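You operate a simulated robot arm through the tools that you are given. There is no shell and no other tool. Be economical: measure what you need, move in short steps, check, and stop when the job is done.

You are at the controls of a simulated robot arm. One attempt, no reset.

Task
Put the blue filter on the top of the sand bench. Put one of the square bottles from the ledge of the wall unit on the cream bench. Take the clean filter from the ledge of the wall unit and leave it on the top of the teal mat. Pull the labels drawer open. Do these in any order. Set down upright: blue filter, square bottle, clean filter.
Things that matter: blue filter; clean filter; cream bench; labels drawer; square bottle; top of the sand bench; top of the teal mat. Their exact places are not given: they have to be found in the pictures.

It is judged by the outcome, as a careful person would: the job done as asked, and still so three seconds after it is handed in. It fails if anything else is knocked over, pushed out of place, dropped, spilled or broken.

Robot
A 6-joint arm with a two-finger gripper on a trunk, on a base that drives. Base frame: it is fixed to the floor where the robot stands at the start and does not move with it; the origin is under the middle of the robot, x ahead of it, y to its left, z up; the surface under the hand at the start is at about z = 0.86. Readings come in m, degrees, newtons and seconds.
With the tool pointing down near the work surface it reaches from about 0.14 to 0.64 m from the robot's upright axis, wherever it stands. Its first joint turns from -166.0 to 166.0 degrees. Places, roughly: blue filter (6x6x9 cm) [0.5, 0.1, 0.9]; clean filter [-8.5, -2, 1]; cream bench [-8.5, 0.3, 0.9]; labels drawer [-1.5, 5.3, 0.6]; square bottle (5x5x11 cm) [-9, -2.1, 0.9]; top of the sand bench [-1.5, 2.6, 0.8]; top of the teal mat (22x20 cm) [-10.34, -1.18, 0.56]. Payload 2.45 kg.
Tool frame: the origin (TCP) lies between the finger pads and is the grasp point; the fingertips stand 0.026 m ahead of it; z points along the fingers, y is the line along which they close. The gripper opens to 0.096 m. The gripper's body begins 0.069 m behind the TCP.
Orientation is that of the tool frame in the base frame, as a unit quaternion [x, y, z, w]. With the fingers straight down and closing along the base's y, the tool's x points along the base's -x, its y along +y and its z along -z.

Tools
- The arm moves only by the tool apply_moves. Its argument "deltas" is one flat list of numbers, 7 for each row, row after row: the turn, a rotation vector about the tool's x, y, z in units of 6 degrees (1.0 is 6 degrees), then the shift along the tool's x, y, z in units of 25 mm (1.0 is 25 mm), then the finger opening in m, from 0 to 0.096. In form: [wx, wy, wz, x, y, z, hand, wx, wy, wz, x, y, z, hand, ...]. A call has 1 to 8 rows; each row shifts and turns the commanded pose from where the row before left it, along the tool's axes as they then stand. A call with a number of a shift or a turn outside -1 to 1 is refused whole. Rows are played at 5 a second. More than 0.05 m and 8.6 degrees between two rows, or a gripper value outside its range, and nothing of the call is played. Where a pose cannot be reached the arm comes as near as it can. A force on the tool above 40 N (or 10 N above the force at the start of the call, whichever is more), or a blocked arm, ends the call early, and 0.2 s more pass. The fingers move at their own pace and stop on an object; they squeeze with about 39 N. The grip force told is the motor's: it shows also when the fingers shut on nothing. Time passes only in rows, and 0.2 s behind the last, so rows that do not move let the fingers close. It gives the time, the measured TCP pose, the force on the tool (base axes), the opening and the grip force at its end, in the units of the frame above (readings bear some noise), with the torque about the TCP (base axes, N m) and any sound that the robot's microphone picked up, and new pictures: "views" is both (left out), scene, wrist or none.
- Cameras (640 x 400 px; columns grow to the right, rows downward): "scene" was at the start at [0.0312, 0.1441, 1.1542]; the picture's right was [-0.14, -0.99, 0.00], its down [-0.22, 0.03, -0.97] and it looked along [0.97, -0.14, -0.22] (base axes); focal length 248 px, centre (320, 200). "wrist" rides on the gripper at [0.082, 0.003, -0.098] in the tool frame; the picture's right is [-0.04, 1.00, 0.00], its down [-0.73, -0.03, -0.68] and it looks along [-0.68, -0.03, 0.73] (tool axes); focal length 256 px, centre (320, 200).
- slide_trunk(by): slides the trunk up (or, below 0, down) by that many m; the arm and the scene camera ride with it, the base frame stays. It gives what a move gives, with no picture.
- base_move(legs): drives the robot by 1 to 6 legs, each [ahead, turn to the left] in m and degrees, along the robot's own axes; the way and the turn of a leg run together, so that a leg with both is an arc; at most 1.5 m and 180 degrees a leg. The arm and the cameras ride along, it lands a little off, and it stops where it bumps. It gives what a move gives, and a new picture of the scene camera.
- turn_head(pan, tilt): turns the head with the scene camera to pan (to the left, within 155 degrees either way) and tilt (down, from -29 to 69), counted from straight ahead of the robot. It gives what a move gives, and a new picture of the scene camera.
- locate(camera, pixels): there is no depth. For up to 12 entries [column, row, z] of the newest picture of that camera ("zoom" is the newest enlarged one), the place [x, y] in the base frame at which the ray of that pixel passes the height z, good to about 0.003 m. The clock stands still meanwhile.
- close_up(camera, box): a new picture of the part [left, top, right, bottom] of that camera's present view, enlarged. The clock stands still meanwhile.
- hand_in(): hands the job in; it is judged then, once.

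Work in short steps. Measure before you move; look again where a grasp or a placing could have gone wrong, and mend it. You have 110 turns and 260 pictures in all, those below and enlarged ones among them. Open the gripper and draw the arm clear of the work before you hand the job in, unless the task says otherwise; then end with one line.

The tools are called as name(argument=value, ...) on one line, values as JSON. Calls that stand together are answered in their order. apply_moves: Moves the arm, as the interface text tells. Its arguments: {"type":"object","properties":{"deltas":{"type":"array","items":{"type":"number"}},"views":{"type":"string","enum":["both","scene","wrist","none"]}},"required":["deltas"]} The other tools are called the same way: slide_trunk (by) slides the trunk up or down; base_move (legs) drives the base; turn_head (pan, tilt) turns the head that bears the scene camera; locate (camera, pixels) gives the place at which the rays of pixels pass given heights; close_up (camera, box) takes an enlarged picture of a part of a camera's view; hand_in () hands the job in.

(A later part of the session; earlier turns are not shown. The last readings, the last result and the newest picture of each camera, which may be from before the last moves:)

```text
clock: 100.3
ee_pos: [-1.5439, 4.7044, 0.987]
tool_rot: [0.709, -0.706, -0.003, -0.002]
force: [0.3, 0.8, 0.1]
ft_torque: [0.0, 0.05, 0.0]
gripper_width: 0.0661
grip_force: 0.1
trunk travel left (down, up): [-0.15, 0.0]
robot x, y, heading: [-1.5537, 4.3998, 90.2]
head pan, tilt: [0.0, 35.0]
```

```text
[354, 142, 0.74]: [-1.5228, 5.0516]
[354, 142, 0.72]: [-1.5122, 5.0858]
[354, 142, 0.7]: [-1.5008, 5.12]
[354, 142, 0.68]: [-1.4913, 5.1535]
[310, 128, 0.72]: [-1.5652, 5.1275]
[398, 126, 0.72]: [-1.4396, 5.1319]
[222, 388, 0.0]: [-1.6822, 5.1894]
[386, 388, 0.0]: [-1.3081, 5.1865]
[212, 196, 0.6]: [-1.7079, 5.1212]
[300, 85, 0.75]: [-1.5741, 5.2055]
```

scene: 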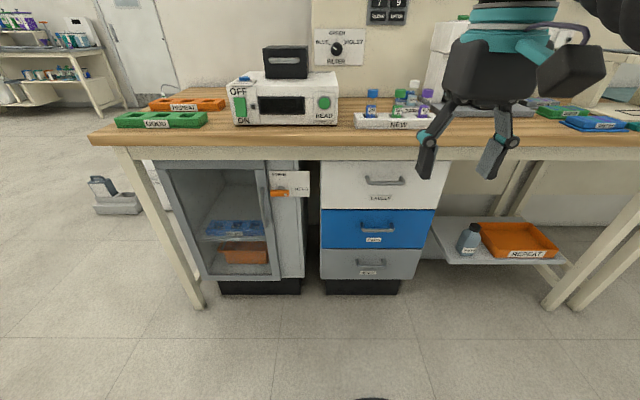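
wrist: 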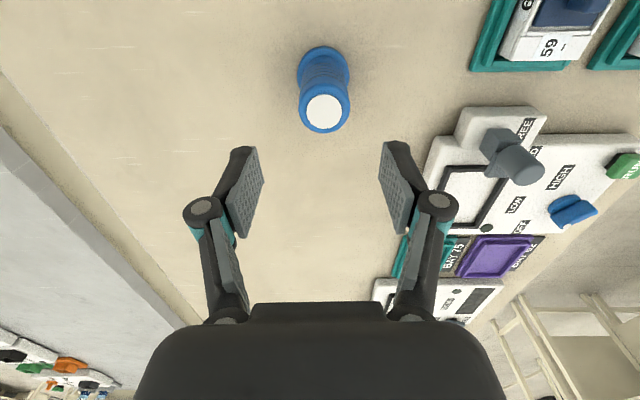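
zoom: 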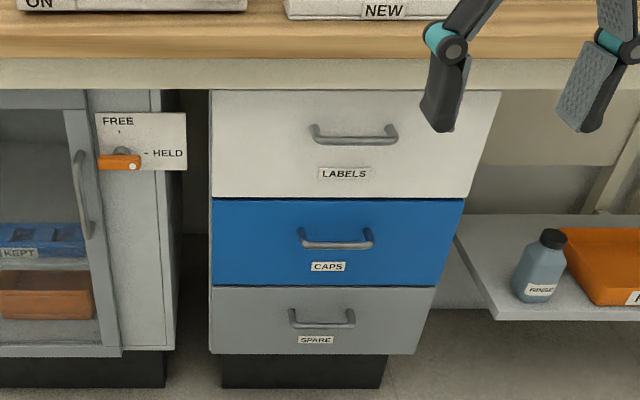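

Handle bar centre ≈ (−1.51, 5.09, 0.72). I need a horizontal tool with fingers closing vertically. I first check the table's front edge, and start by moving the TCP out to y≈4.83.

locate(camera="zoom", pixels=[[200, 58, 0.84], [200, 58, 0.82], [200, 30, 0.86], [450, 58, 0.82], [200, 88, 0.78]])

apply_moves(deltas=[0, 0, 0, -1, 0, 0, 0.05, 0, 0, 0, -1, 0, 0, 0.05, 0, 0, 0, -1, 0, 0, 0.05, 0, 0, 0, -1, 0, 0, 0.05, 0, 0, 0, -1, 0, 0, 0.05], views="none")

apply_moves(deltas=[0, -1, 0, 0, 0, 0, 0.05, 0, -1, 0, 0, 0, 0, 0.05, 0, -1, 0, 0, 0, 0, 0.05, 0, -1, 0, 0, 0, 0, 0.05, 0, -1, 0, 0, 0, 0, 0.05, 0, -1, 0, 0, 0, 0, 0.05, 0, -1, 0, 0, 0, 0, 0.05, 0, -1, 0, 0, 0, 0, 0.05], views="both")

```text
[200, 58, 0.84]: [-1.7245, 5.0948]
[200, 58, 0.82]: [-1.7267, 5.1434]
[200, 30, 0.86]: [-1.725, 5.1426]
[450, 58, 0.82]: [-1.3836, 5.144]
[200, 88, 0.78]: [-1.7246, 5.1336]
```

```text
clock: 101.5
ee_pos: [-1.5431, 4.8314, 0.9885]
tool_rot: [0.708, -0.706, -0.003, -0.002]
force: [0.0, -0.1, 0.0]
ft_torque: [0.05, 0.01, -0.01]
gripper_width: 0.0501
grip_force: 0.1
trunk travel left (down, up): [-0.15, 0.0]
robot x, y, heading: [-1.5551, 4.4074, 90.2]
head pan, tilt: [0.0, 35.0]
```

```text
clock: 103.3
ee_pos: [-1.5436, 4.8309, 0.9881]
tool_rot: [0.646, -0.643, -0.291, -0.289]
force: [1.0, 1.2, -0.4]
ft_torque: [0.03, -0.01, 0.03]
gripper_width: 0.05
grip_force: 0.0
trunk travel left (down, up): [-0.15, 0.0]
robot x, y, heading: [-1.5498, 4.4061, 90.1]
head pan, tilt: [0.0, 35.0]
```

scene: 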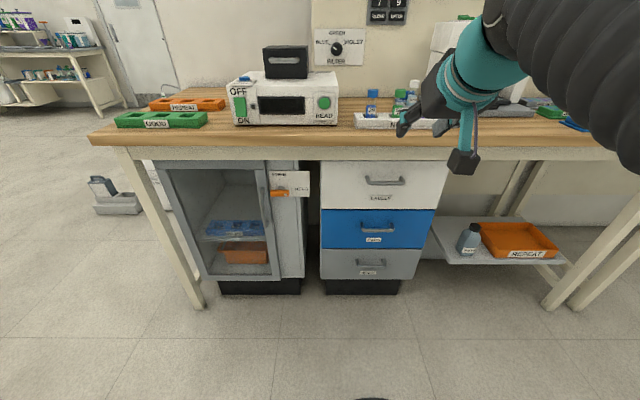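
wrist: 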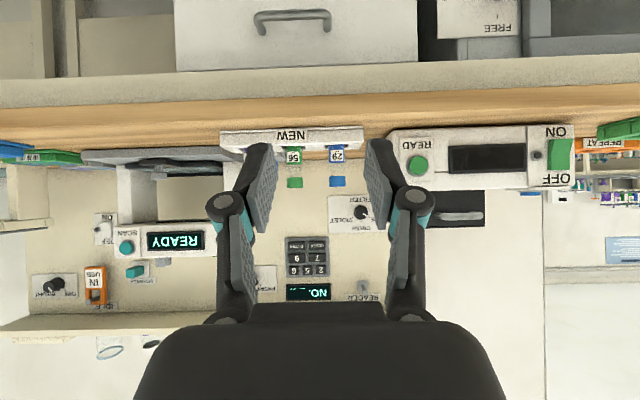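

The pitch works. I use this view to refine the handle (wrist pixel 292,24), and finish the pitch.

locate(camera="wrist", pixels=[[292, 14, 0.74], [292, 14, 0.72], [292, 14, 0.7], [292, 50, 0.79]])

apply_moves(deltas=[0, -1, 0, 0, 0, 0, 0.05, 0, -1, 0, 0, 0, 0, 0.05, 0, -1, 0, 0, 0, 0, 0.05, 0, -1, 0, 0, 0, 0, 0.05, 0, -1, 0, 0, 0, 0, 0.05, 0, -1, 0, 0, 0, 0, 0.05, 0, -1, 0, 0, 0, 0, 0.05], views="none")

slide_trunk(by=-0.12)

```text
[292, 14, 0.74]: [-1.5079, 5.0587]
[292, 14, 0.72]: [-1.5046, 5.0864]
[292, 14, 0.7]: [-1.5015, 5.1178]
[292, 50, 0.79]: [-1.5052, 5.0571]
```

```text
clock: 104.9
ee_pos: [-1.5476, 4.8297, 0.9866]
tool_rot: [0.517, -0.508, -0.492, -0.482]
force: [-0.3, -0.4, 0.3]
ft_torque: [0.01, 0.01, 0.0]
gripper_width: 0.05
grip_force: 0.1
out of reach, approached as far as the arm can: row 7
trunk travel left (down, up): [-0.15, 0.0]
robot x, y, heading: [-1.5538, 4.4038, 90.1]
head pan, tilt: [0.0, 35.0]
```

```text
clock: 106.4
ee_pos: [-1.548, 4.8304, 0.8685]
tool_rot: [0.518, -0.508, -0.492, -0.481]
force: [-0.1, 0.0, 0.8]
ft_torque: [-0.01, -0.04, 0.0]
gripper_width: 0.05
grip_force: 0.1
trunk travel left (down, up): [-0.03, 0.12]
robot x, y, heading: [-1.5536, 4.4039, 89.9]
head pan, tilt: [0.0, 35.0]
```

Now I lower 15 cm (tool x points down) to about handle height.

apply_moves(deltas=[0, 0, 0, 1, 0, 0, 0.05, 0, 0, 0, 1, 0, 0, 0.05, 0, 0, 0, 1, 0, 0, 0.05, 0, 0, 0, 1, 0, 0, 0.05, 0, 0, 0, 1, 0, 0, 0.05, 0, 0, 0, 0.9, 0, 0, 0.05])

```text
clock: 107.8
ee_pos: [-1.5463, 4.8335, 0.7518]
tool_rot: [0.519, -0.508, -0.492, -0.48]
force: [-0.5, -0.4, 0.3]
ft_torque: [0.02, -0.03, 0.02]
gripper_width: 0.0502
grip_force: 0.0
out of reach, approached as far as the arm can: row 5, 6
trunk travel left (down, up): [-0.03, 0.12]
robot x, y, heading: [-1.5587, 4.4064, 90.1]
head pan, tilt: [0.0, 35.0]
```

scene: 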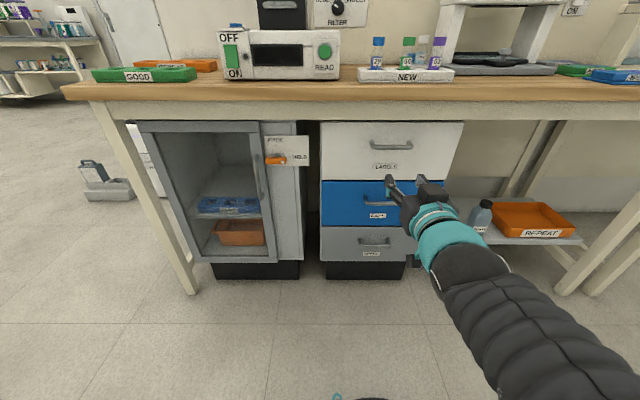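
wrist: 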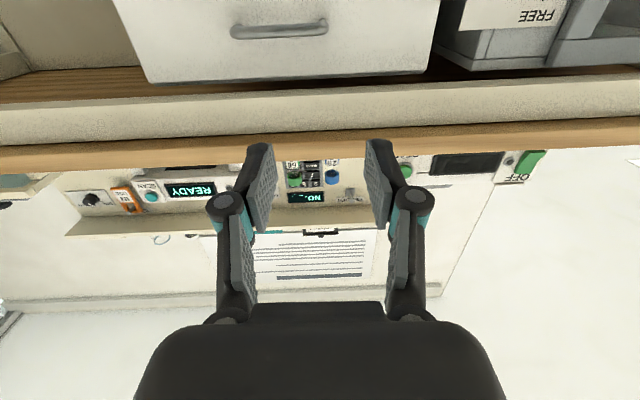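

Trunk 3 cm more will give z 0.72. I measure the handle from this new viewpoint (below it) and do the first half of the roll.

locate(camera="wrist", pixels=[[280, 31, 0.74], [280, 31, 0.73], [280, 31, 0.72], [280, 31, 0.71], [280, 31, 0.7]])

locate(camera="scene", pixels=[[390, 146, 0.74], [390, 146, 0.73], [390, 146, 0.72], [390, 146, 0.71], [390, 146, 0.7]])

slide_trunk(by=-0.03)

apply_moves(deltas=[0, 0, 1, 0, 0, 0, 0.05, 0, 0, 1, 0, 0, 0, 0.05, 0, 0, 1, 0, 0, 0, 0.05, 0, 0, 1, 0, 0, 0, 0.05, 0, 0, 1, 0, 0, 0, 0.05, 0, 0, 1, 0, 0, 0, 0.05, 0, 0, 1, 0, 0, 0, 0.05], views="none")

```text
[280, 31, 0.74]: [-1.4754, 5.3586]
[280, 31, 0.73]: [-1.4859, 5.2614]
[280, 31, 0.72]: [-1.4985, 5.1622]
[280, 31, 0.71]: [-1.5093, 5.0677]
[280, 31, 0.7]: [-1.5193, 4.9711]
```

```text
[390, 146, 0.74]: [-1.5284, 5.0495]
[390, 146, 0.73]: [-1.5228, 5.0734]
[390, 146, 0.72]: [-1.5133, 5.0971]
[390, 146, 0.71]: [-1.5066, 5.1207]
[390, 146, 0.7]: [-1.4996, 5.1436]
```

```text
clock: 108.5
ee_pos: [-1.5465, 4.8322, 0.7218]
tool_rot: [0.519, -0.508, -0.492, -0.48]
force: [1.3, 0.0, -0.5]
ft_torque: [-0.02, 0.02, -0.01]
gripper_width: 0.0497
grip_force: 0.1
trunk travel left (down, up): [0.0, 0.15]
robot x, y, heading: [-1.5524, 4.4011, 90.0]
head pan, tilt: [0.0, 35.0]
```

```text
clock: 110.1
ee_pos: [-1.5455, 4.8336, 0.7218]
tool_rot: [-0.302, 0.66, 0.632, 0.271]
force: [0.2, -0.1, 0.0]
ft_torque: [-0.02, -0.04, 0.01]
gripper_width: 0.0502
grip_force: 0.0
trunk travel left (down, up): [0.0, 0.15]
robot x, y, heading: [-1.5486, 4.4047, 89.9]
head pan, tilt: [0.0, 35.0]
```

The handle bar is at (−1.507, 5.110, 0.715). I finish the roll and look.

apply_moves(deltas=[0, 0, 1, 0, 0, 0, 0.05, 0, 0, 1, 0, 0, 0, 0.05, 0, 0, 1, 0, 0, 0, 0.05, 0, 0, 1, 0, 0, 0, 0.05, 0, 0, 1, 0, 0, 0, 0.05, 0, 0, 1, 0, 0, 0, 0.05, 0, 0, 1, 0, 0, 0, 0.05, 0, 0, 1, 0, 0, 0, 0.05])

```text
clock: 111.9
ee_pos: [-1.5473, 4.8336, 0.7218]
tool_rot: [-0.007, 0.725, 0.688, -0.009]
force: [-1.0, 0.6, 0.1]
ft_torque: [0.01, 0.02, -0.04]
gripper_width: 0.0501
grip_force: 0.0
trunk travel left (down, up): [0.0, 0.15]
robot x, y, heading: [-1.5527, 4.4048, 90.0]
head pan, tilt: [0.0, 35.0]
```

scene: 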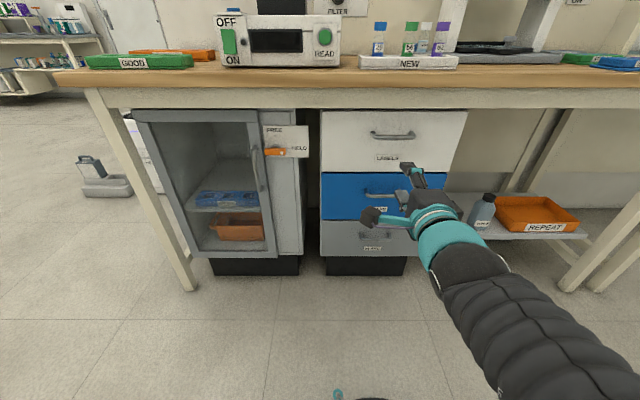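
wrist: 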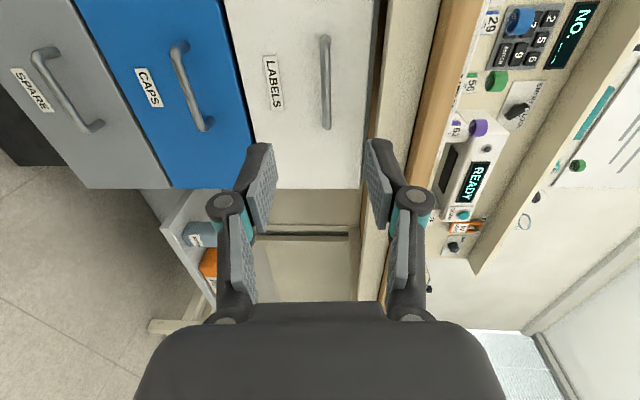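

Tool is level within 3°. I align sideways (+4 cm in x), level it, and drive 0.2 m ahead.

apply_moves(deltas=[-0.5, 0, 0, -0.8, -0.1, 0, 0.05, 0, 0, 0, -0.8, -0.1, 0, 0.05, 0, 0, 0, 0, 0, 0, 0.05], views="none")

base_move(legs=[[0.18, 0]])

apply_moves(deltas=[0, 0, 0, 0, 0, 0, 0.05], views="wrist")

```text
clock: 112.7
ee_pos: [-1.5048, 4.8401, 0.7258]
tool_rot: [-0.006, 0.707, 0.707, -0.009]
force: [-0.3, -0.9, -0.2]
ft_torque: [0.03, 0.01, 0.02]
gripper_width: 0.0503
grip_force: 0.1
out of reach, approached as far as the arm can: row 1
trunk travel left (down, up): [0.0, 0.15]
robot x, y, heading: [-1.5569, 4.4045, 89.8]
head pan, tilt: [0.0, 35.0]
```

```text
clock: 114.2
ee_pos: [-1.506, 5.025, 0.7257]
tool_rot: [-0.009, 0.707, 0.707, -0.009]
force: [0.3, 1.0, 0.1]
ft_torque: [-0.03, 0.0, -0.03]
gripper_width: 0.0501
grip_force: 0.0
trunk travel left (down, up): [0.0, 0.15]
robot x, y, heading: [-1.5547, 4.5829, 90.2]
head pan, tilt: [0.0, 35.0]
```

scene: 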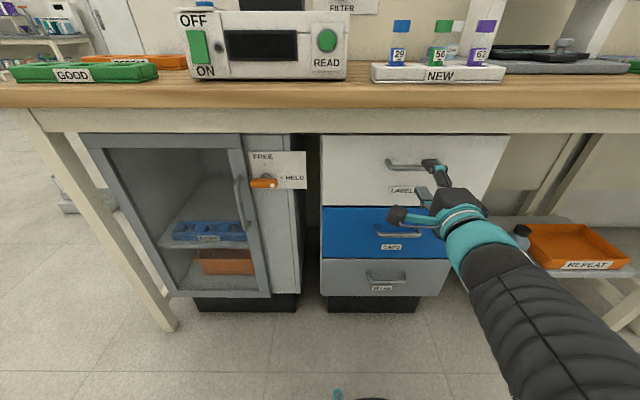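

```text
clock: 114.7
ee_pos: [-1.5063, 5.0244, 0.7255]
tool_rot: [-0.008, 0.708, 0.706, -0.009]
force: [-1.4, -1.2, -1.1]
ft_torque: [0.0, -0.01, 0.01]
gripper_width: 0.0499
grip_force: 0.1
trunk travel left (down, up): [0.0, 0.15]
robot x, y, heading: [-1.5518, 4.5911, 90.2]
head pan, tilt: [0.0, 35.0]
```

wrist: 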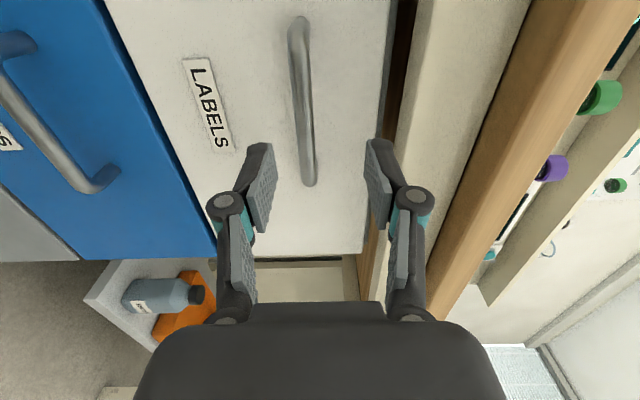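

The bar lies between the fingers, slightly low. I go forward 7.4 cm, dropping 8 mm, guarded by force.

apply_moves(deltas=[0, 0, 0, 0, -0.3, 0.6, 0.05, 0, 0, 0, 0, 0, 0.6, 0.05, 0, 0, 0, 0, 0, 0.6, 0.05, 0, 0, 0, 0, 0, 0.6, 0.05, 0, 0, 0, 0, 0, 0.5, 0.05, 0, 0, 0, 0, 0, 0, 0.05])

```text
clock: 116.0
ee_pos: [-1.5086, 5.0972, 0.7188]
tool_rot: [-0.008, 0.706, 0.708, -0.01]
force: [-0.1, 0.1, 0.3]
ft_torque: [0.03, 0.01, 0.01]
gripper_width: 0.0499
grip_force: 0.1
trunk travel left (down, up): [0.0, 0.15]
robot x, y, heading: [-1.5541, 4.5857, 90.3]
head pan, tilt: [0.0, 35.0]
```

scene: 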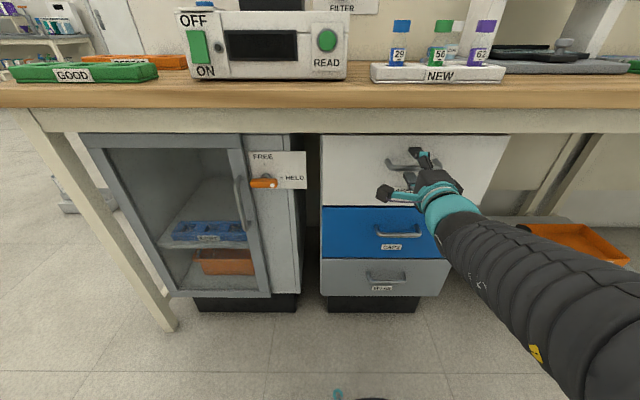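
wrist: 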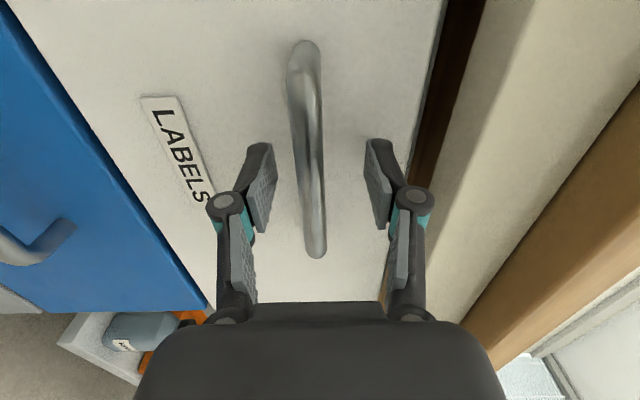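

Bar sits well inside the fingers. I close on it.

apply_moves(deltas=[0, 0, 0, 0, 0, 0, 0, 0, 0, 0, 0, 0, 0, 0, 0, 0, 0, 0, 0, 0, 0], views="wrist")

```text
clock: 116.8
ee_pos: [-1.5075, 5.0994, 0.714]
tool_rot: [-0.008, 0.71, 0.704, -0.009]
force: [-2.3, -11.7, -33.1]
ft_torque: [-0.14, -0.11, -0.02]
gripper_width: 0.0126
grip_force: 38.9
trunk travel left (down, up): [0.0, 0.15]
robot x, y, heading: [-1.5571, 4.5873, 90.3]
head pan, tilt: [0.0, 35.0]
```

wrist: 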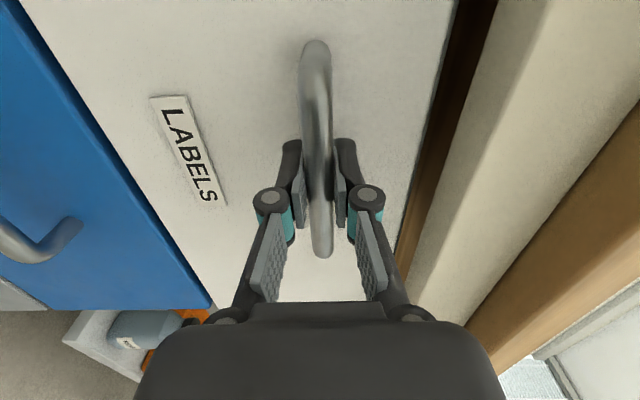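

Gripped the 12.6 mm bar. I relieve the 5 mm height mismatch and pull back.

apply_moves(deltas=[0, 0, 0, 0, -0.2, 0, 0, 0, 0, 0, 0, 0, -0.6, 0, 0, 0, 0, 0, 0, -0.8, 0, 0, 0, 0, 0, 0, -0.8, 0, 0, 0, 0, 0, 0, -0.8, 0])

```text
clock: 118.0
ee_pos: [-1.5059, 5.0322, 0.7138]
tool_rot: [-0.011, 0.714, 0.7, -0.012]
force: [-12.2, 1.5, -16.3]
ft_torque: [-0.05, 0.07, 0.27]
gripper_width: 0.0126
grip_force: 39.3
out of reach, approached as far as the arm can: row 5
trunk travel left (down, up): [0.0, 0.15]
robot x, y, heading: [-1.5531, 4.5865, 90.7]
head pan, tilt: [0.0, 35.0]
stopped in row 5: the force on the tool passed its limit at 52 N (the readings are from after the stop); the commanded pose is now the measured one
```

scene: 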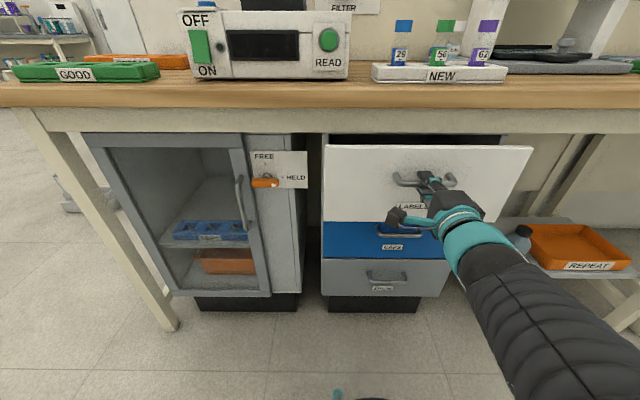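
wrist: 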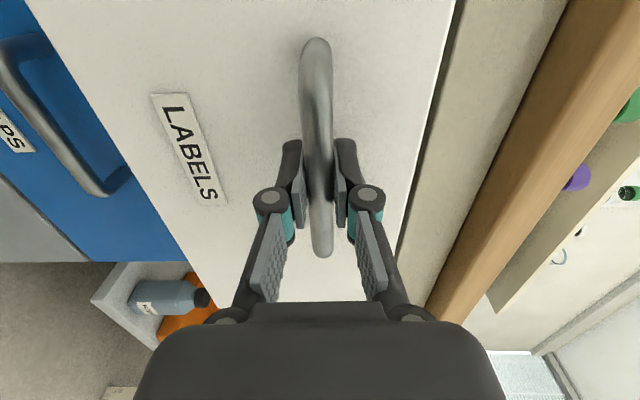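

The drawer came 7 cm out; the arm is at its inner limit, so I pull with the base.

base_move(legs=[[-0.1, 0]])

base_move(legs=[[-0.1, 0]])

```text
clock: 119.3
ee_pos: [-1.5074, 4.9335, 0.7143]
tool_rot: [-0.013, 0.716, 0.698, -0.013]
force: [0.3, 1.1, -1.2]
ft_torque: [0.0, -0.01, 0.13]
gripper_width: 0.0128
grip_force: 39.3
trunk travel left (down, up): [0.0, 0.15]
robot x, y, heading: [-1.5507, 4.4873, 90.6]
head pan, tilt: [0.0, 35.0]
stopped in leg 1: the force on the tool passed its limit at 40 N (the readings are from after the stop); the commanded pose is now the measured one
```

scene: 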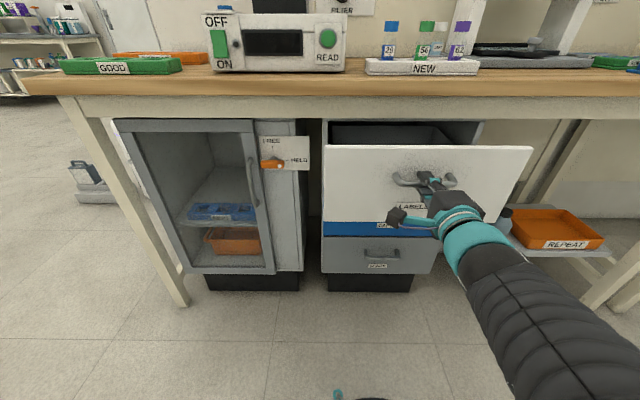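

```text
clock: 120.4
ee_pos: [-1.5055, 4.8339, 0.7139]
tool_rot: [-0.012, 0.715, 0.699, -0.011]
force: [-28.5, -1.0, -7.2]
ft_torque: [-0.01, 0.17, 0.26]
gripper_width: 0.0129
grip_force: 38.6
trunk travel left (down, up): [0.0, 0.15]
robot x, y, heading: [-1.5536, 4.3907, 90.4]
head pan, tilt: [0.0, 35.0]
```

scene: 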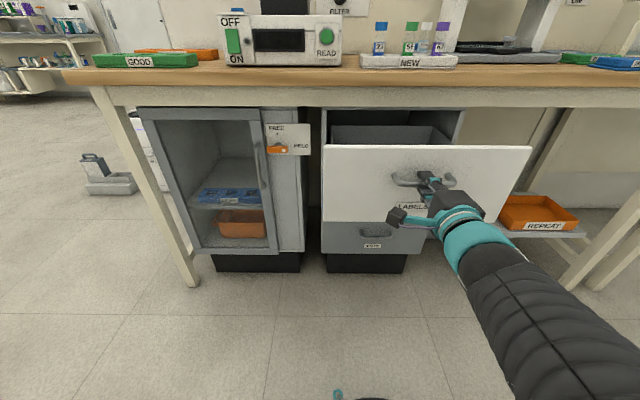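

The drawer is 26 cm open. I release and back straight off.

apply_moves(deltas=[0, 0, 0, 0, 0, 0, 0.04, 0, 0, 0, 0, 0, 0, 0.05, 0, 0, 0, 0, 0, 0, 0.05], views="wrist")

base_move(legs=[[-0.12, 0]])

```text
clock: 121.2
ee_pos: [-1.5037, 4.833, 0.7138]
tool_rot: [-0.011, 0.716, 0.698, -0.011]
force: [-0.9, -1.1, -0.7]
ft_torque: [0.03, 0.02, -0.02]
gripper_width: 0.0501
grip_force: 0.0
trunk travel left (down, up): [0.0, 0.15]
robot x, y, heading: [-1.5543, 4.3905, 90.6]
head pan, tilt: [0.0, 35.0]
```

wrist: 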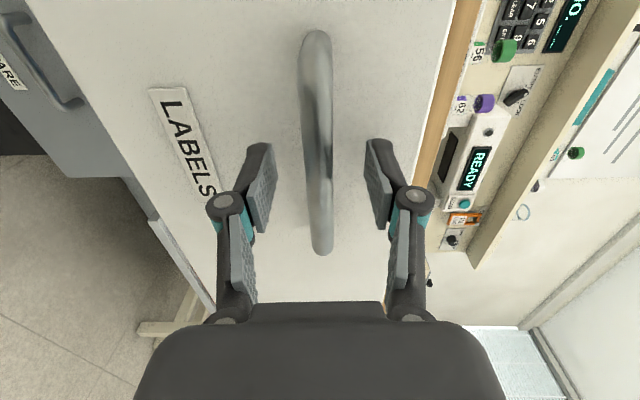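

```text
clock: 122.5
ee_pos: [-1.5048, 4.7099, 0.7154]
tool_rot: [-0.01, 0.716, 0.698, -0.011]
force: [-0.2, -0.5, 0.8]
ft_torque: [-0.02, 0.03, 0.01]
gripper_width: 0.0499
grip_force: 0.1
trunk travel left (down, up): [0.0, 0.15]
robot x, y, heading: [-1.5528, 4.2587, 90.4]
head pan, tilt: [0.0, 35.0]
```

scene: 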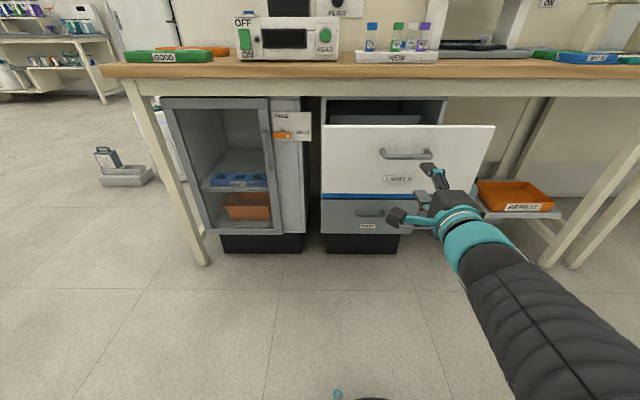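

Done with the drawer. I raise the trunk and look west for the route to (−8.5, −2).

slide_trunk(by=0.15)

turn_head(pan=80, tilt=15)

turn_head(pan=130, tilt=15)

```text
clock: 124.2
ee_pos: [-1.503, 4.7107, 0.8646]
tool_rot: [-0.011, 0.716, 0.698, -0.01]
force: [-0.5, 0.0, -0.3]
ft_torque: [0.01, 0.01, 0.03]
gripper_width: 0.0497
grip_force: 0.0
trunk travel left (down, up): [-0.15, 0.0]
robot x, y, heading: [-1.5485, 4.2651, 90.6]
head pan, tilt: [0.0, 35.0]
```

```text
clock: 125.8
ee_pos: [-1.5029, 4.7101, 0.8644]
tool_rot: [-0.01, 0.716, 0.698, -0.01]
force: [1.0, -0.3, 1.2]
ft_torque: [0.03, 0.01, 0.04]
gripper_width: 0.0499
grip_force: 0.0
trunk travel left (down, up): [-0.15, 0.0]
robot x, y, heading: [-1.5521, 4.2666, 90.6]
head pan, tilt: [80.0, 15.0]
```

scene: 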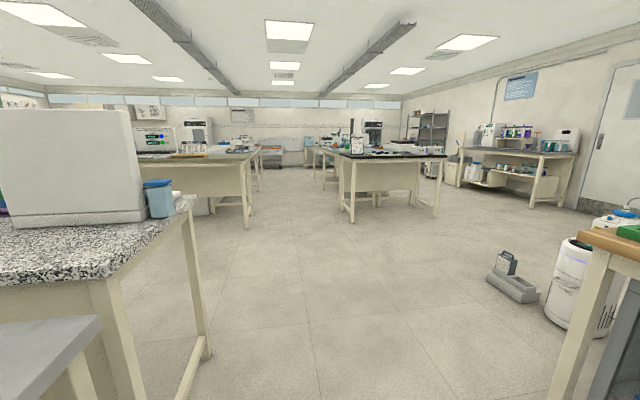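

```text
clock: 126.9
ee_pos: [-1.5028, 4.7116, 0.8637]
tool_rot: [-0.01, 0.716, 0.698, -0.011]
force: [0.4, 0.5, -0.8]
ft_torque: [0.03, -0.01, -0.02]
gripper_width: 0.05
grip_force: 0.1
trunk travel left (down, up): [-0.15, 0.0]
robot x, y, heading: [-1.5503, 4.2677, 90.7]
head pan, tilt: [130.0, 15.0]
```

scene: 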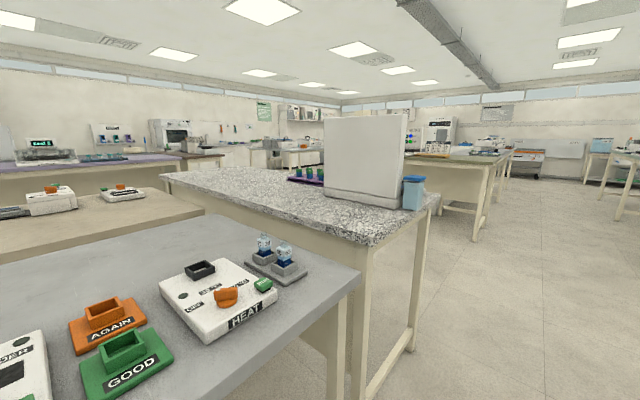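

I locate floor points of table legs to plan the route.

locate(camera="scene", pixels=[[415, 340, 0], [360, 400, 0], [475, 240, 0], [440, 205, 0], [497, 205, 0], [611, 215, 0], [540, 178, 0]])

turn_head(pan=95, tilt=20)

close_up(camera="scene", box=[160, 70, 540, 307])

```text
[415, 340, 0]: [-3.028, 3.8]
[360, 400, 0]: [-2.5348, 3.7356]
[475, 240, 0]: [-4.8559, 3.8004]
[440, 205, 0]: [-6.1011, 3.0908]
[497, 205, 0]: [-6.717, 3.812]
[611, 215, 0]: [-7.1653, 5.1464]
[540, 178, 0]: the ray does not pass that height
```

```text
clock: 127.9
ee_pos: [-1.503, 4.7099, 0.8633]
tool_rot: [-0.01, 0.716, 0.697, -0.01]
force: [-0.4, 0.0, -0.6]
ft_torque: [0.01, 0.01, 0.0]
gripper_width: 0.0501
grip_force: 0.1
trunk travel left (down, up): [-0.15, 0.0]
robot x, y, heading: [-1.5479, 4.265, 90.6]
head pan, tilt: [95.0, 20.0]
```

scene: 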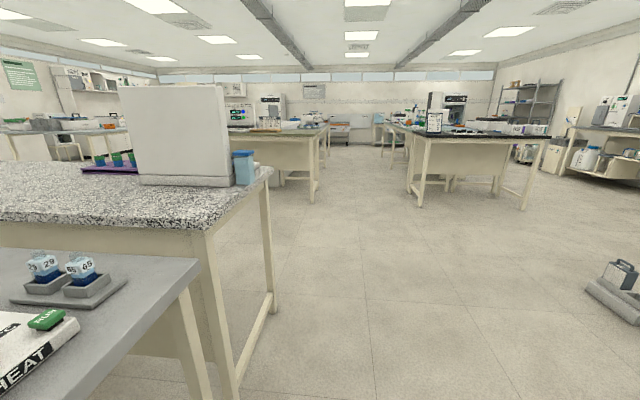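

```text
1.68 times, centred on (350, 188) of scene
```

zoom: 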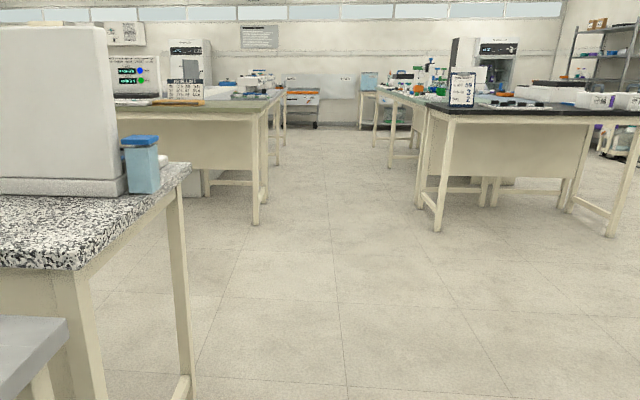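

A north–south aisle lies at x≈−3.9, between the granite bench and the next group. I turn west and drive there, then face south.

base_move(legs=[[0, 89], [1.2, 0], [1.2, 0], [0, 90]])

turn_head(pan=-20, tilt=15)

```text
clock: 147.2
ee_pos: [-3.9866, 3.8662, 0.8647]
tool_rot: [0.716, 0.003, 0.003, 0.698]
force: [-1.1, 0.5, -0.6]
ft_torque: [-0.01, -0.03, -0.01]
gripper_width: 0.0501
grip_force: 0.1
trunk travel left (down, up): [-0.15, 0.0]
robot x, y, heading: [-3.9283, 4.3102, -91.1]
head pan, tilt: [95.0, 20.0]
```

scene: 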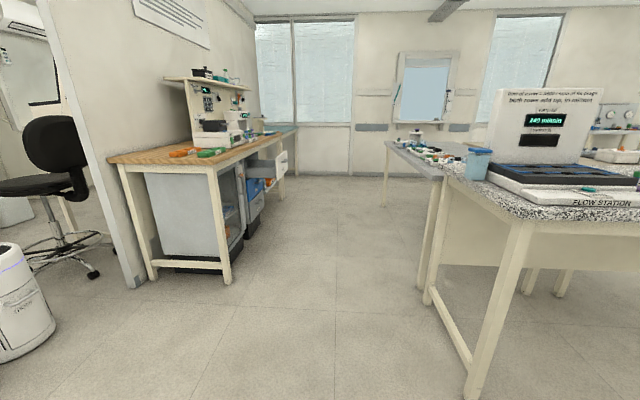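

```text
clock: 149.1
ee_pos: [-3.988, 3.8662, 0.8648]
tool_rot: [0.716, 0.004, 0.003, 0.698]
force: [-0.4, 0.5, 0.0]
ft_torque: [0.01, -0.01, 0.0]
gripper_width: 0.0499
grip_force: 0.1
trunk travel left (down, up): [-0.15, 0.0]
robot x, y, heading: [-3.9282, 4.3118, -90.9]
head pan, tilt: [-20.0, 15.0]
```

scene: 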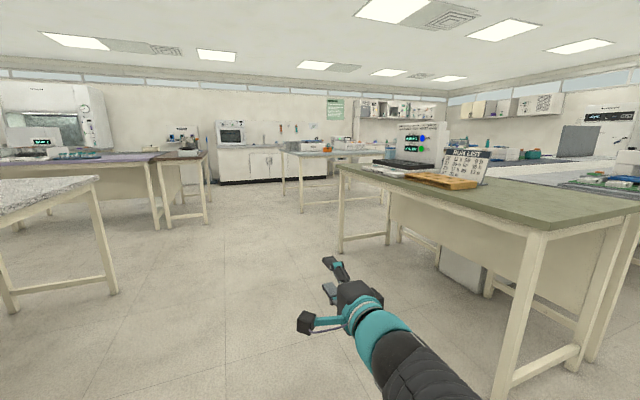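

Drawer remains open in the distance. I locate legs ahead.

locate(camera="scene", pixels=[[158, 231, 0], [207, 222, 0], [302, 212, 0], [340, 253, 0], [116, 292, 0], [388, 243, 0], [282, 195, 0], [220, 186, 0]])

base_move(legs=[[1.5, 0], [1.3, 0]])

turn_head(pan=60, tilt=15)

```text
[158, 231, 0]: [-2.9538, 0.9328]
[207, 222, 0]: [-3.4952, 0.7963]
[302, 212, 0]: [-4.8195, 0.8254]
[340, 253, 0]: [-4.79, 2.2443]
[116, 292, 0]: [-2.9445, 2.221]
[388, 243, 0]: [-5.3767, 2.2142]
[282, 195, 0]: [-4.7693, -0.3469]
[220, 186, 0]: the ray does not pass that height
```

```text
clock: 162.8
ee_pos: [-4.0206, 1.0521, 0.8638]
tool_rot: [0.716, 0.005, 0.005, 0.698]
force: [0.4, -0.7, -0.2]
ft_torque: [0.03, -0.02, 0.01]
gripper_width: 0.05
grip_force: 0.1
trunk travel left (down, up): [-0.15, 0.0]
robot x, y, heading: [-3.9683, 1.4916, -90.4]
head pan, tilt: [-20.0, 15.0]
```

scene: 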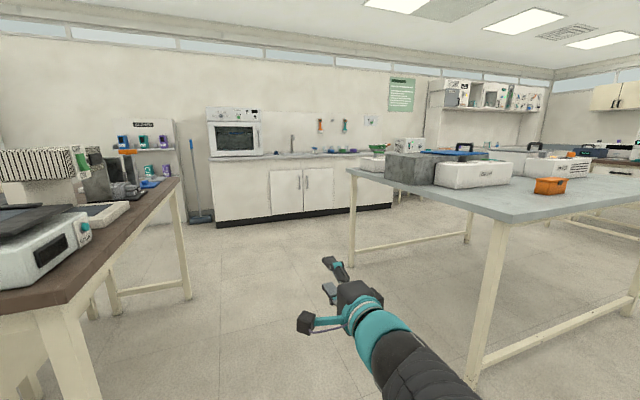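

```text
clock: 164.3
ee_pos: [-4.02, 1.052, 0.8647]
tool_rot: [0.716, 0.004, 0.004, 0.698]
force: [0.1, -0.1, 0.3]
ft_torque: [-0.02, 0.0, -0.01]
gripper_width: 0.0502
grip_force: 0.0
trunk travel left (down, up): [-0.15, 0.0]
robot x, y, heading: [-3.9648, 1.4969, -90.6]
head pan, tilt: [60.0, 15.0]
```

scene: 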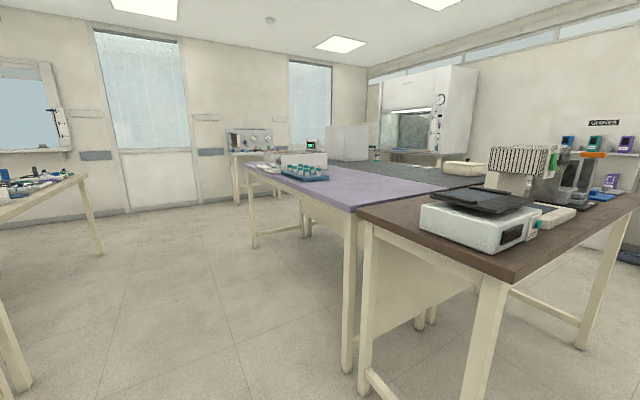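

The way west along y≈1.5 should be free. I turn west and look.

turn_head(pan=-10, tilt=12)

base_move(legs=[[0, -89.5]])

turn_head(pan=30, tilt=12)

```text
clock: 165.7
ee_pos: [-4.0202, 1.0523, 0.8635]
tool_rot: [0.716, 0.004, 0.004, 0.698]
force: [0.6, -0.8, 0.4]
ft_torque: [0.0, 0.04, 0.0]
gripper_width: 0.0501
grip_force: 0.0
trunk travel left (down, up): [-0.15, 0.0]
robot x, y, heading: [-3.9649, 1.4989, -90.4]
head pan, tilt: [-10.0, 12.0]
```

scene: 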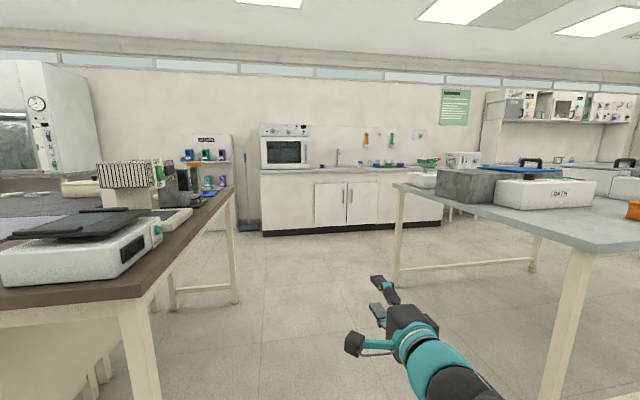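

```text
clock: 169.9
ee_pos: [-4.4073, 1.5492, 0.8649]
tool_rot: [0.51, -0.501, -0.49, 0.499]
force: [-0.4, -1.1, -0.3]
ft_torque: [0.03, -0.03, -0.03]
gripper_width: 0.05
grip_force: 0.0
trunk travel left (down, up): [-0.15, 0.0]
robot x, y, heading: [-3.9656, 1.4946, 179.7]
head pan, tilt: [-10.0, 12.0]
```

scene: 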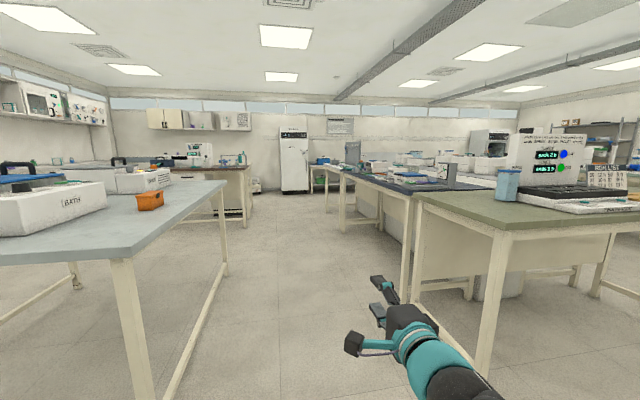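

```text
clock: 171.0
ee_pos: [-4.4083, 1.5487, 0.8634]
tool_rot: [0.511, -0.502, -0.489, 0.498]
force: [0.5, -0.4, 0.7]
ft_torque: [-0.01, 0.0, 0.02]
gripper_width: 0.0499
grip_force: 0.1
trunk travel left (down, up): [-0.15, 0.0]
robot x, y, heading: [-3.9645, 1.4945, 179.6]
head pan, tilt: [30.0, 12.0]
```

scene: 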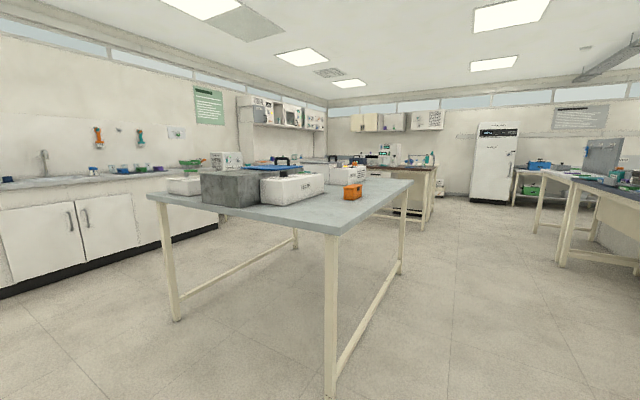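

Corridor clear. I drive 2.9 m west to x≈−6.9.

base_move(legs=[[1.5, 0], [1.4, 0]])

turn_head(pan=45, tilt=12)

close_up(camera="scene", box=[140, 60, 540, 310])

```text
clock: 184.9
ee_pos: [-7.2873, 1.5919, 0.8645]
tool_rot: [-0.503, 0.51, 0.497, -0.49]
force: [0.1, -0.9, 0.5]
ft_torque: [-0.01, 0.01, 0.0]
gripper_width: 0.0502
grip_force: 0.1
trunk travel left (down, up): [-0.15, 0.0]
robot x, y, heading: [-6.845, 1.5272, 177.9]
head pan, tilt: [30.0, 12.0]
```

scene: 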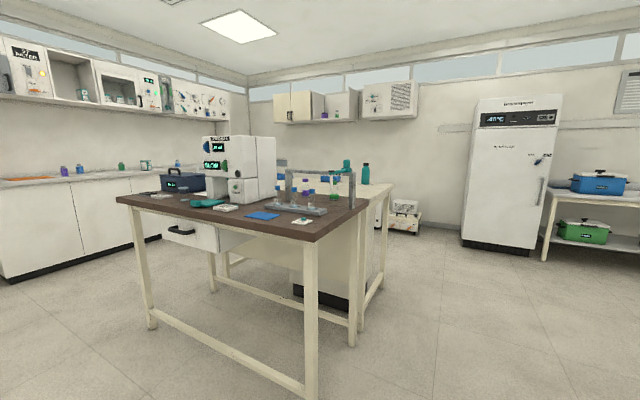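

```text
clock: 185.7
ee_pos: [-7.2858, 1.5914, 0.8641]
tool_rot: [-0.503, 0.509, 0.497, -0.491]
force: [-0.5, -0.1, -0.3]
ft_torque: [0.0, -0.03, 0.0]
gripper_width: 0.0502
grip_force: 0.0
trunk travel left (down, up): [-0.15, 0.0]
robot x, y, heading: [-6.8439, 1.5252, 178.2]
head pan, tilt: [45.0, 12.0]
```

scene: 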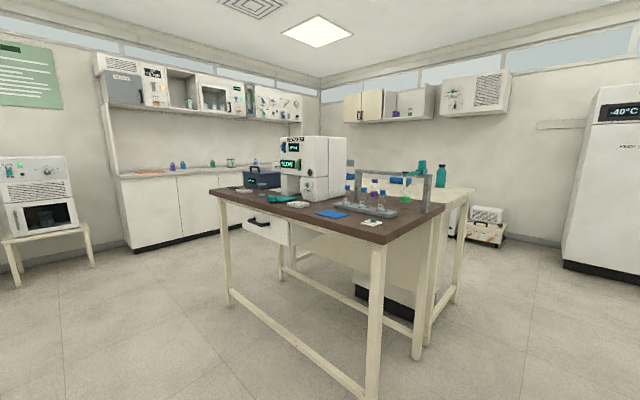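

```text
1.60 times, centred on (340, 185) of scene
```

zoom: 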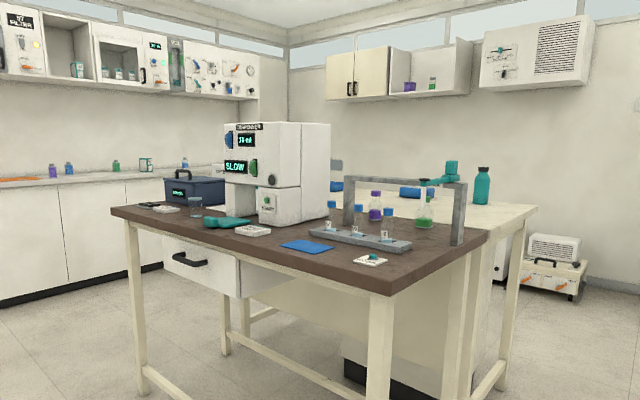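

The wall unit with ledge is on the far left (y≈−2); the cream bench lies behind the brown one. I locate key floor points.

locate(camera="scene", pixels=[[230, 303, 0], [372, 398, 0], [415, 360, 0], [283, 278, 0], [134, 250, 0], [440, 303, 0], [460, 235, 0], [92, 265, 0], [20, 285, 0], [130, 176, 0.9], [270, 165, 0.9], [468, 190, 0.86]])

```text
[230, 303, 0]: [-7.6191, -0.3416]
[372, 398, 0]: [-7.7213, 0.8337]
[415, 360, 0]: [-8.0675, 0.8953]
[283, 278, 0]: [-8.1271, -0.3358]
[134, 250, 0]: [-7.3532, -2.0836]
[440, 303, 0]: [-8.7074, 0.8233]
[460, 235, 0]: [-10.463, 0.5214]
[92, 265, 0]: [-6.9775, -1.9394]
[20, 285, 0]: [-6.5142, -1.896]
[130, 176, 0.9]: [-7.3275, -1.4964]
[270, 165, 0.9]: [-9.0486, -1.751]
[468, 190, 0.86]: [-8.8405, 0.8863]
```

Aisle candidate at x≈−7. I look south to check it.

turn_head(pan=95, tilt=20)

locate(camera="scene", pixels=[[100, 380, 0], [320, 250, 0]])

```text
clock: 186.8
ee_pos: [-7.2866, 1.5927, 0.8645]
tool_rot: [-0.502, 0.51, 0.497, -0.49]
force: [0.4, -0.4, -0.2]
ft_torque: [0.0, -0.03, 0.0]
gripper_width: 0.0499
grip_force: 0.0
trunk travel left (down, up): [-0.15, 0.0]
robot x, y, heading: [-6.8437, 1.5268, 177.9]
head pan, tilt: [95.0, 20.0]
```

scene: 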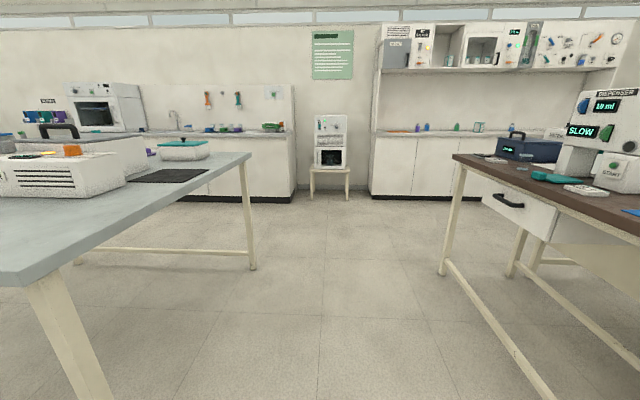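

```text
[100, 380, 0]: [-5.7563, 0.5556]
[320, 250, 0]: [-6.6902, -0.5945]
```

Clear. I drive south along x≈−6.95 to y≈−1.1, then west 1.0 m, and look at the wall unit.

base_move(legs=[[0.1, 0], [0, 92], [1.3, 0], [1.3, 0], [0, -90], [1.0, 0]])

turn_head(pan=60, tilt=15)

close_up(camera="scene", box=[160, 60, 560, 310])

```text
clock: 213.0
ee_pos: [-8.314, -1.0202, 0.8648]
tool_rot: [0.507, -0.505, -0.493, 0.495]
force: [-1.3, 0.0, 0.0]
ft_torque: [-0.02, 0.01, -0.01]
gripper_width: 0.0502
grip_force: 0.0
trunk travel left (down, up): [-0.15, 0.0]
robot x, y, heading: [-7.8716, -1.0795, 178.7]
head pan, tilt: [95.0, 20.0]
```

scene: 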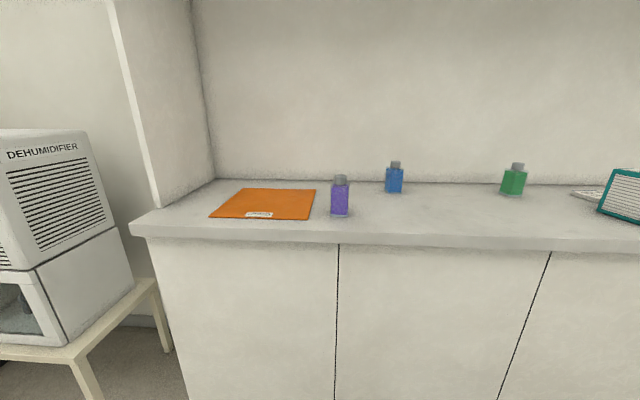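

```text
clock: 214.0
ee_pos: [-8.314, -1.0203, 0.8639]
tool_rot: [0.508, -0.505, -0.492, 0.494]
force: [-0.3, 0.1, -0.2]
ft_torque: [0.01, 0.01, 0.0]
gripper_width: 0.0499
grip_force: 0.1
trunk travel left (down, up): [-0.15, 0.0]
robot x, y, heading: [-7.8713, -1.0735, 179.2]
head pan, tilt: [60.0, 15.0]
```

scene: 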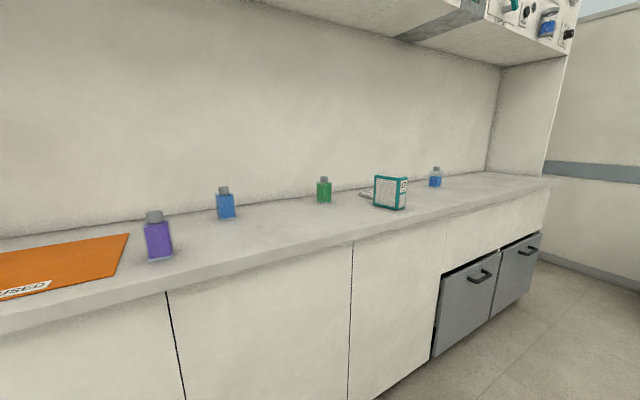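

```text
1.60 times, centred on (360, 185) of scene
```

zoom: 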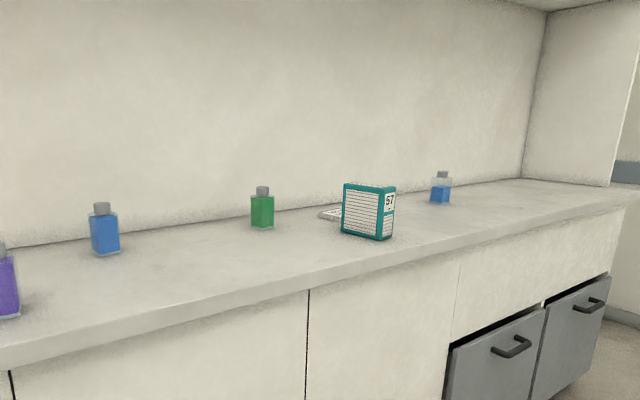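

The clean filter looks like the teal-framed pleated block (390,192); square bottles stand beside it. I locate these at ledge height.

locate(camera="scene", pixels=[[159, 258, 0.9], [227, 217, 0.9], [324, 201, 0.9], [374, 204, 0.9], [397, 209, 0.9], [406, 206, 0.9], [434, 186, 0.9], [352, 243, 0.86], [200, 281, 0.86], [374, 177, 0.97], [397, 180, 0.97]])

close_up(camera="scene", box=[310, 150, 450, 238])

```text
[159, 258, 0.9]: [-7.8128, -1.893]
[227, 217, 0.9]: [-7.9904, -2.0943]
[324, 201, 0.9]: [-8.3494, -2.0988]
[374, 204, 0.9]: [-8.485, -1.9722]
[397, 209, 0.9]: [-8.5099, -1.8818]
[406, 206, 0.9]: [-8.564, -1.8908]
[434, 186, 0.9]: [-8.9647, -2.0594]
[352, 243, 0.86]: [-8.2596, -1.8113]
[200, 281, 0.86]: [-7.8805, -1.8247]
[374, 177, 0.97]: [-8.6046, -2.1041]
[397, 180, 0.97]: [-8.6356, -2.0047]
```

```text
4.55 times, centred on (380, 194) of scene
```

zoom: 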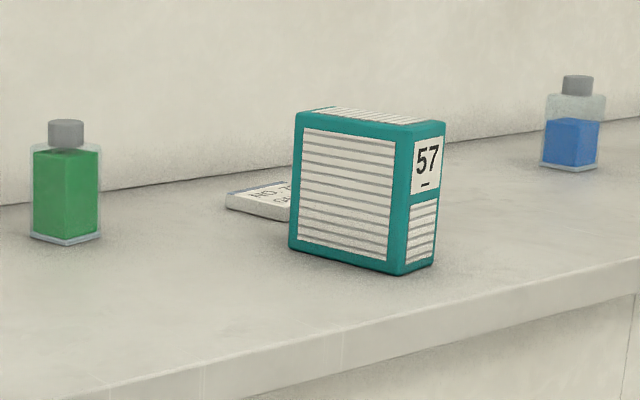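

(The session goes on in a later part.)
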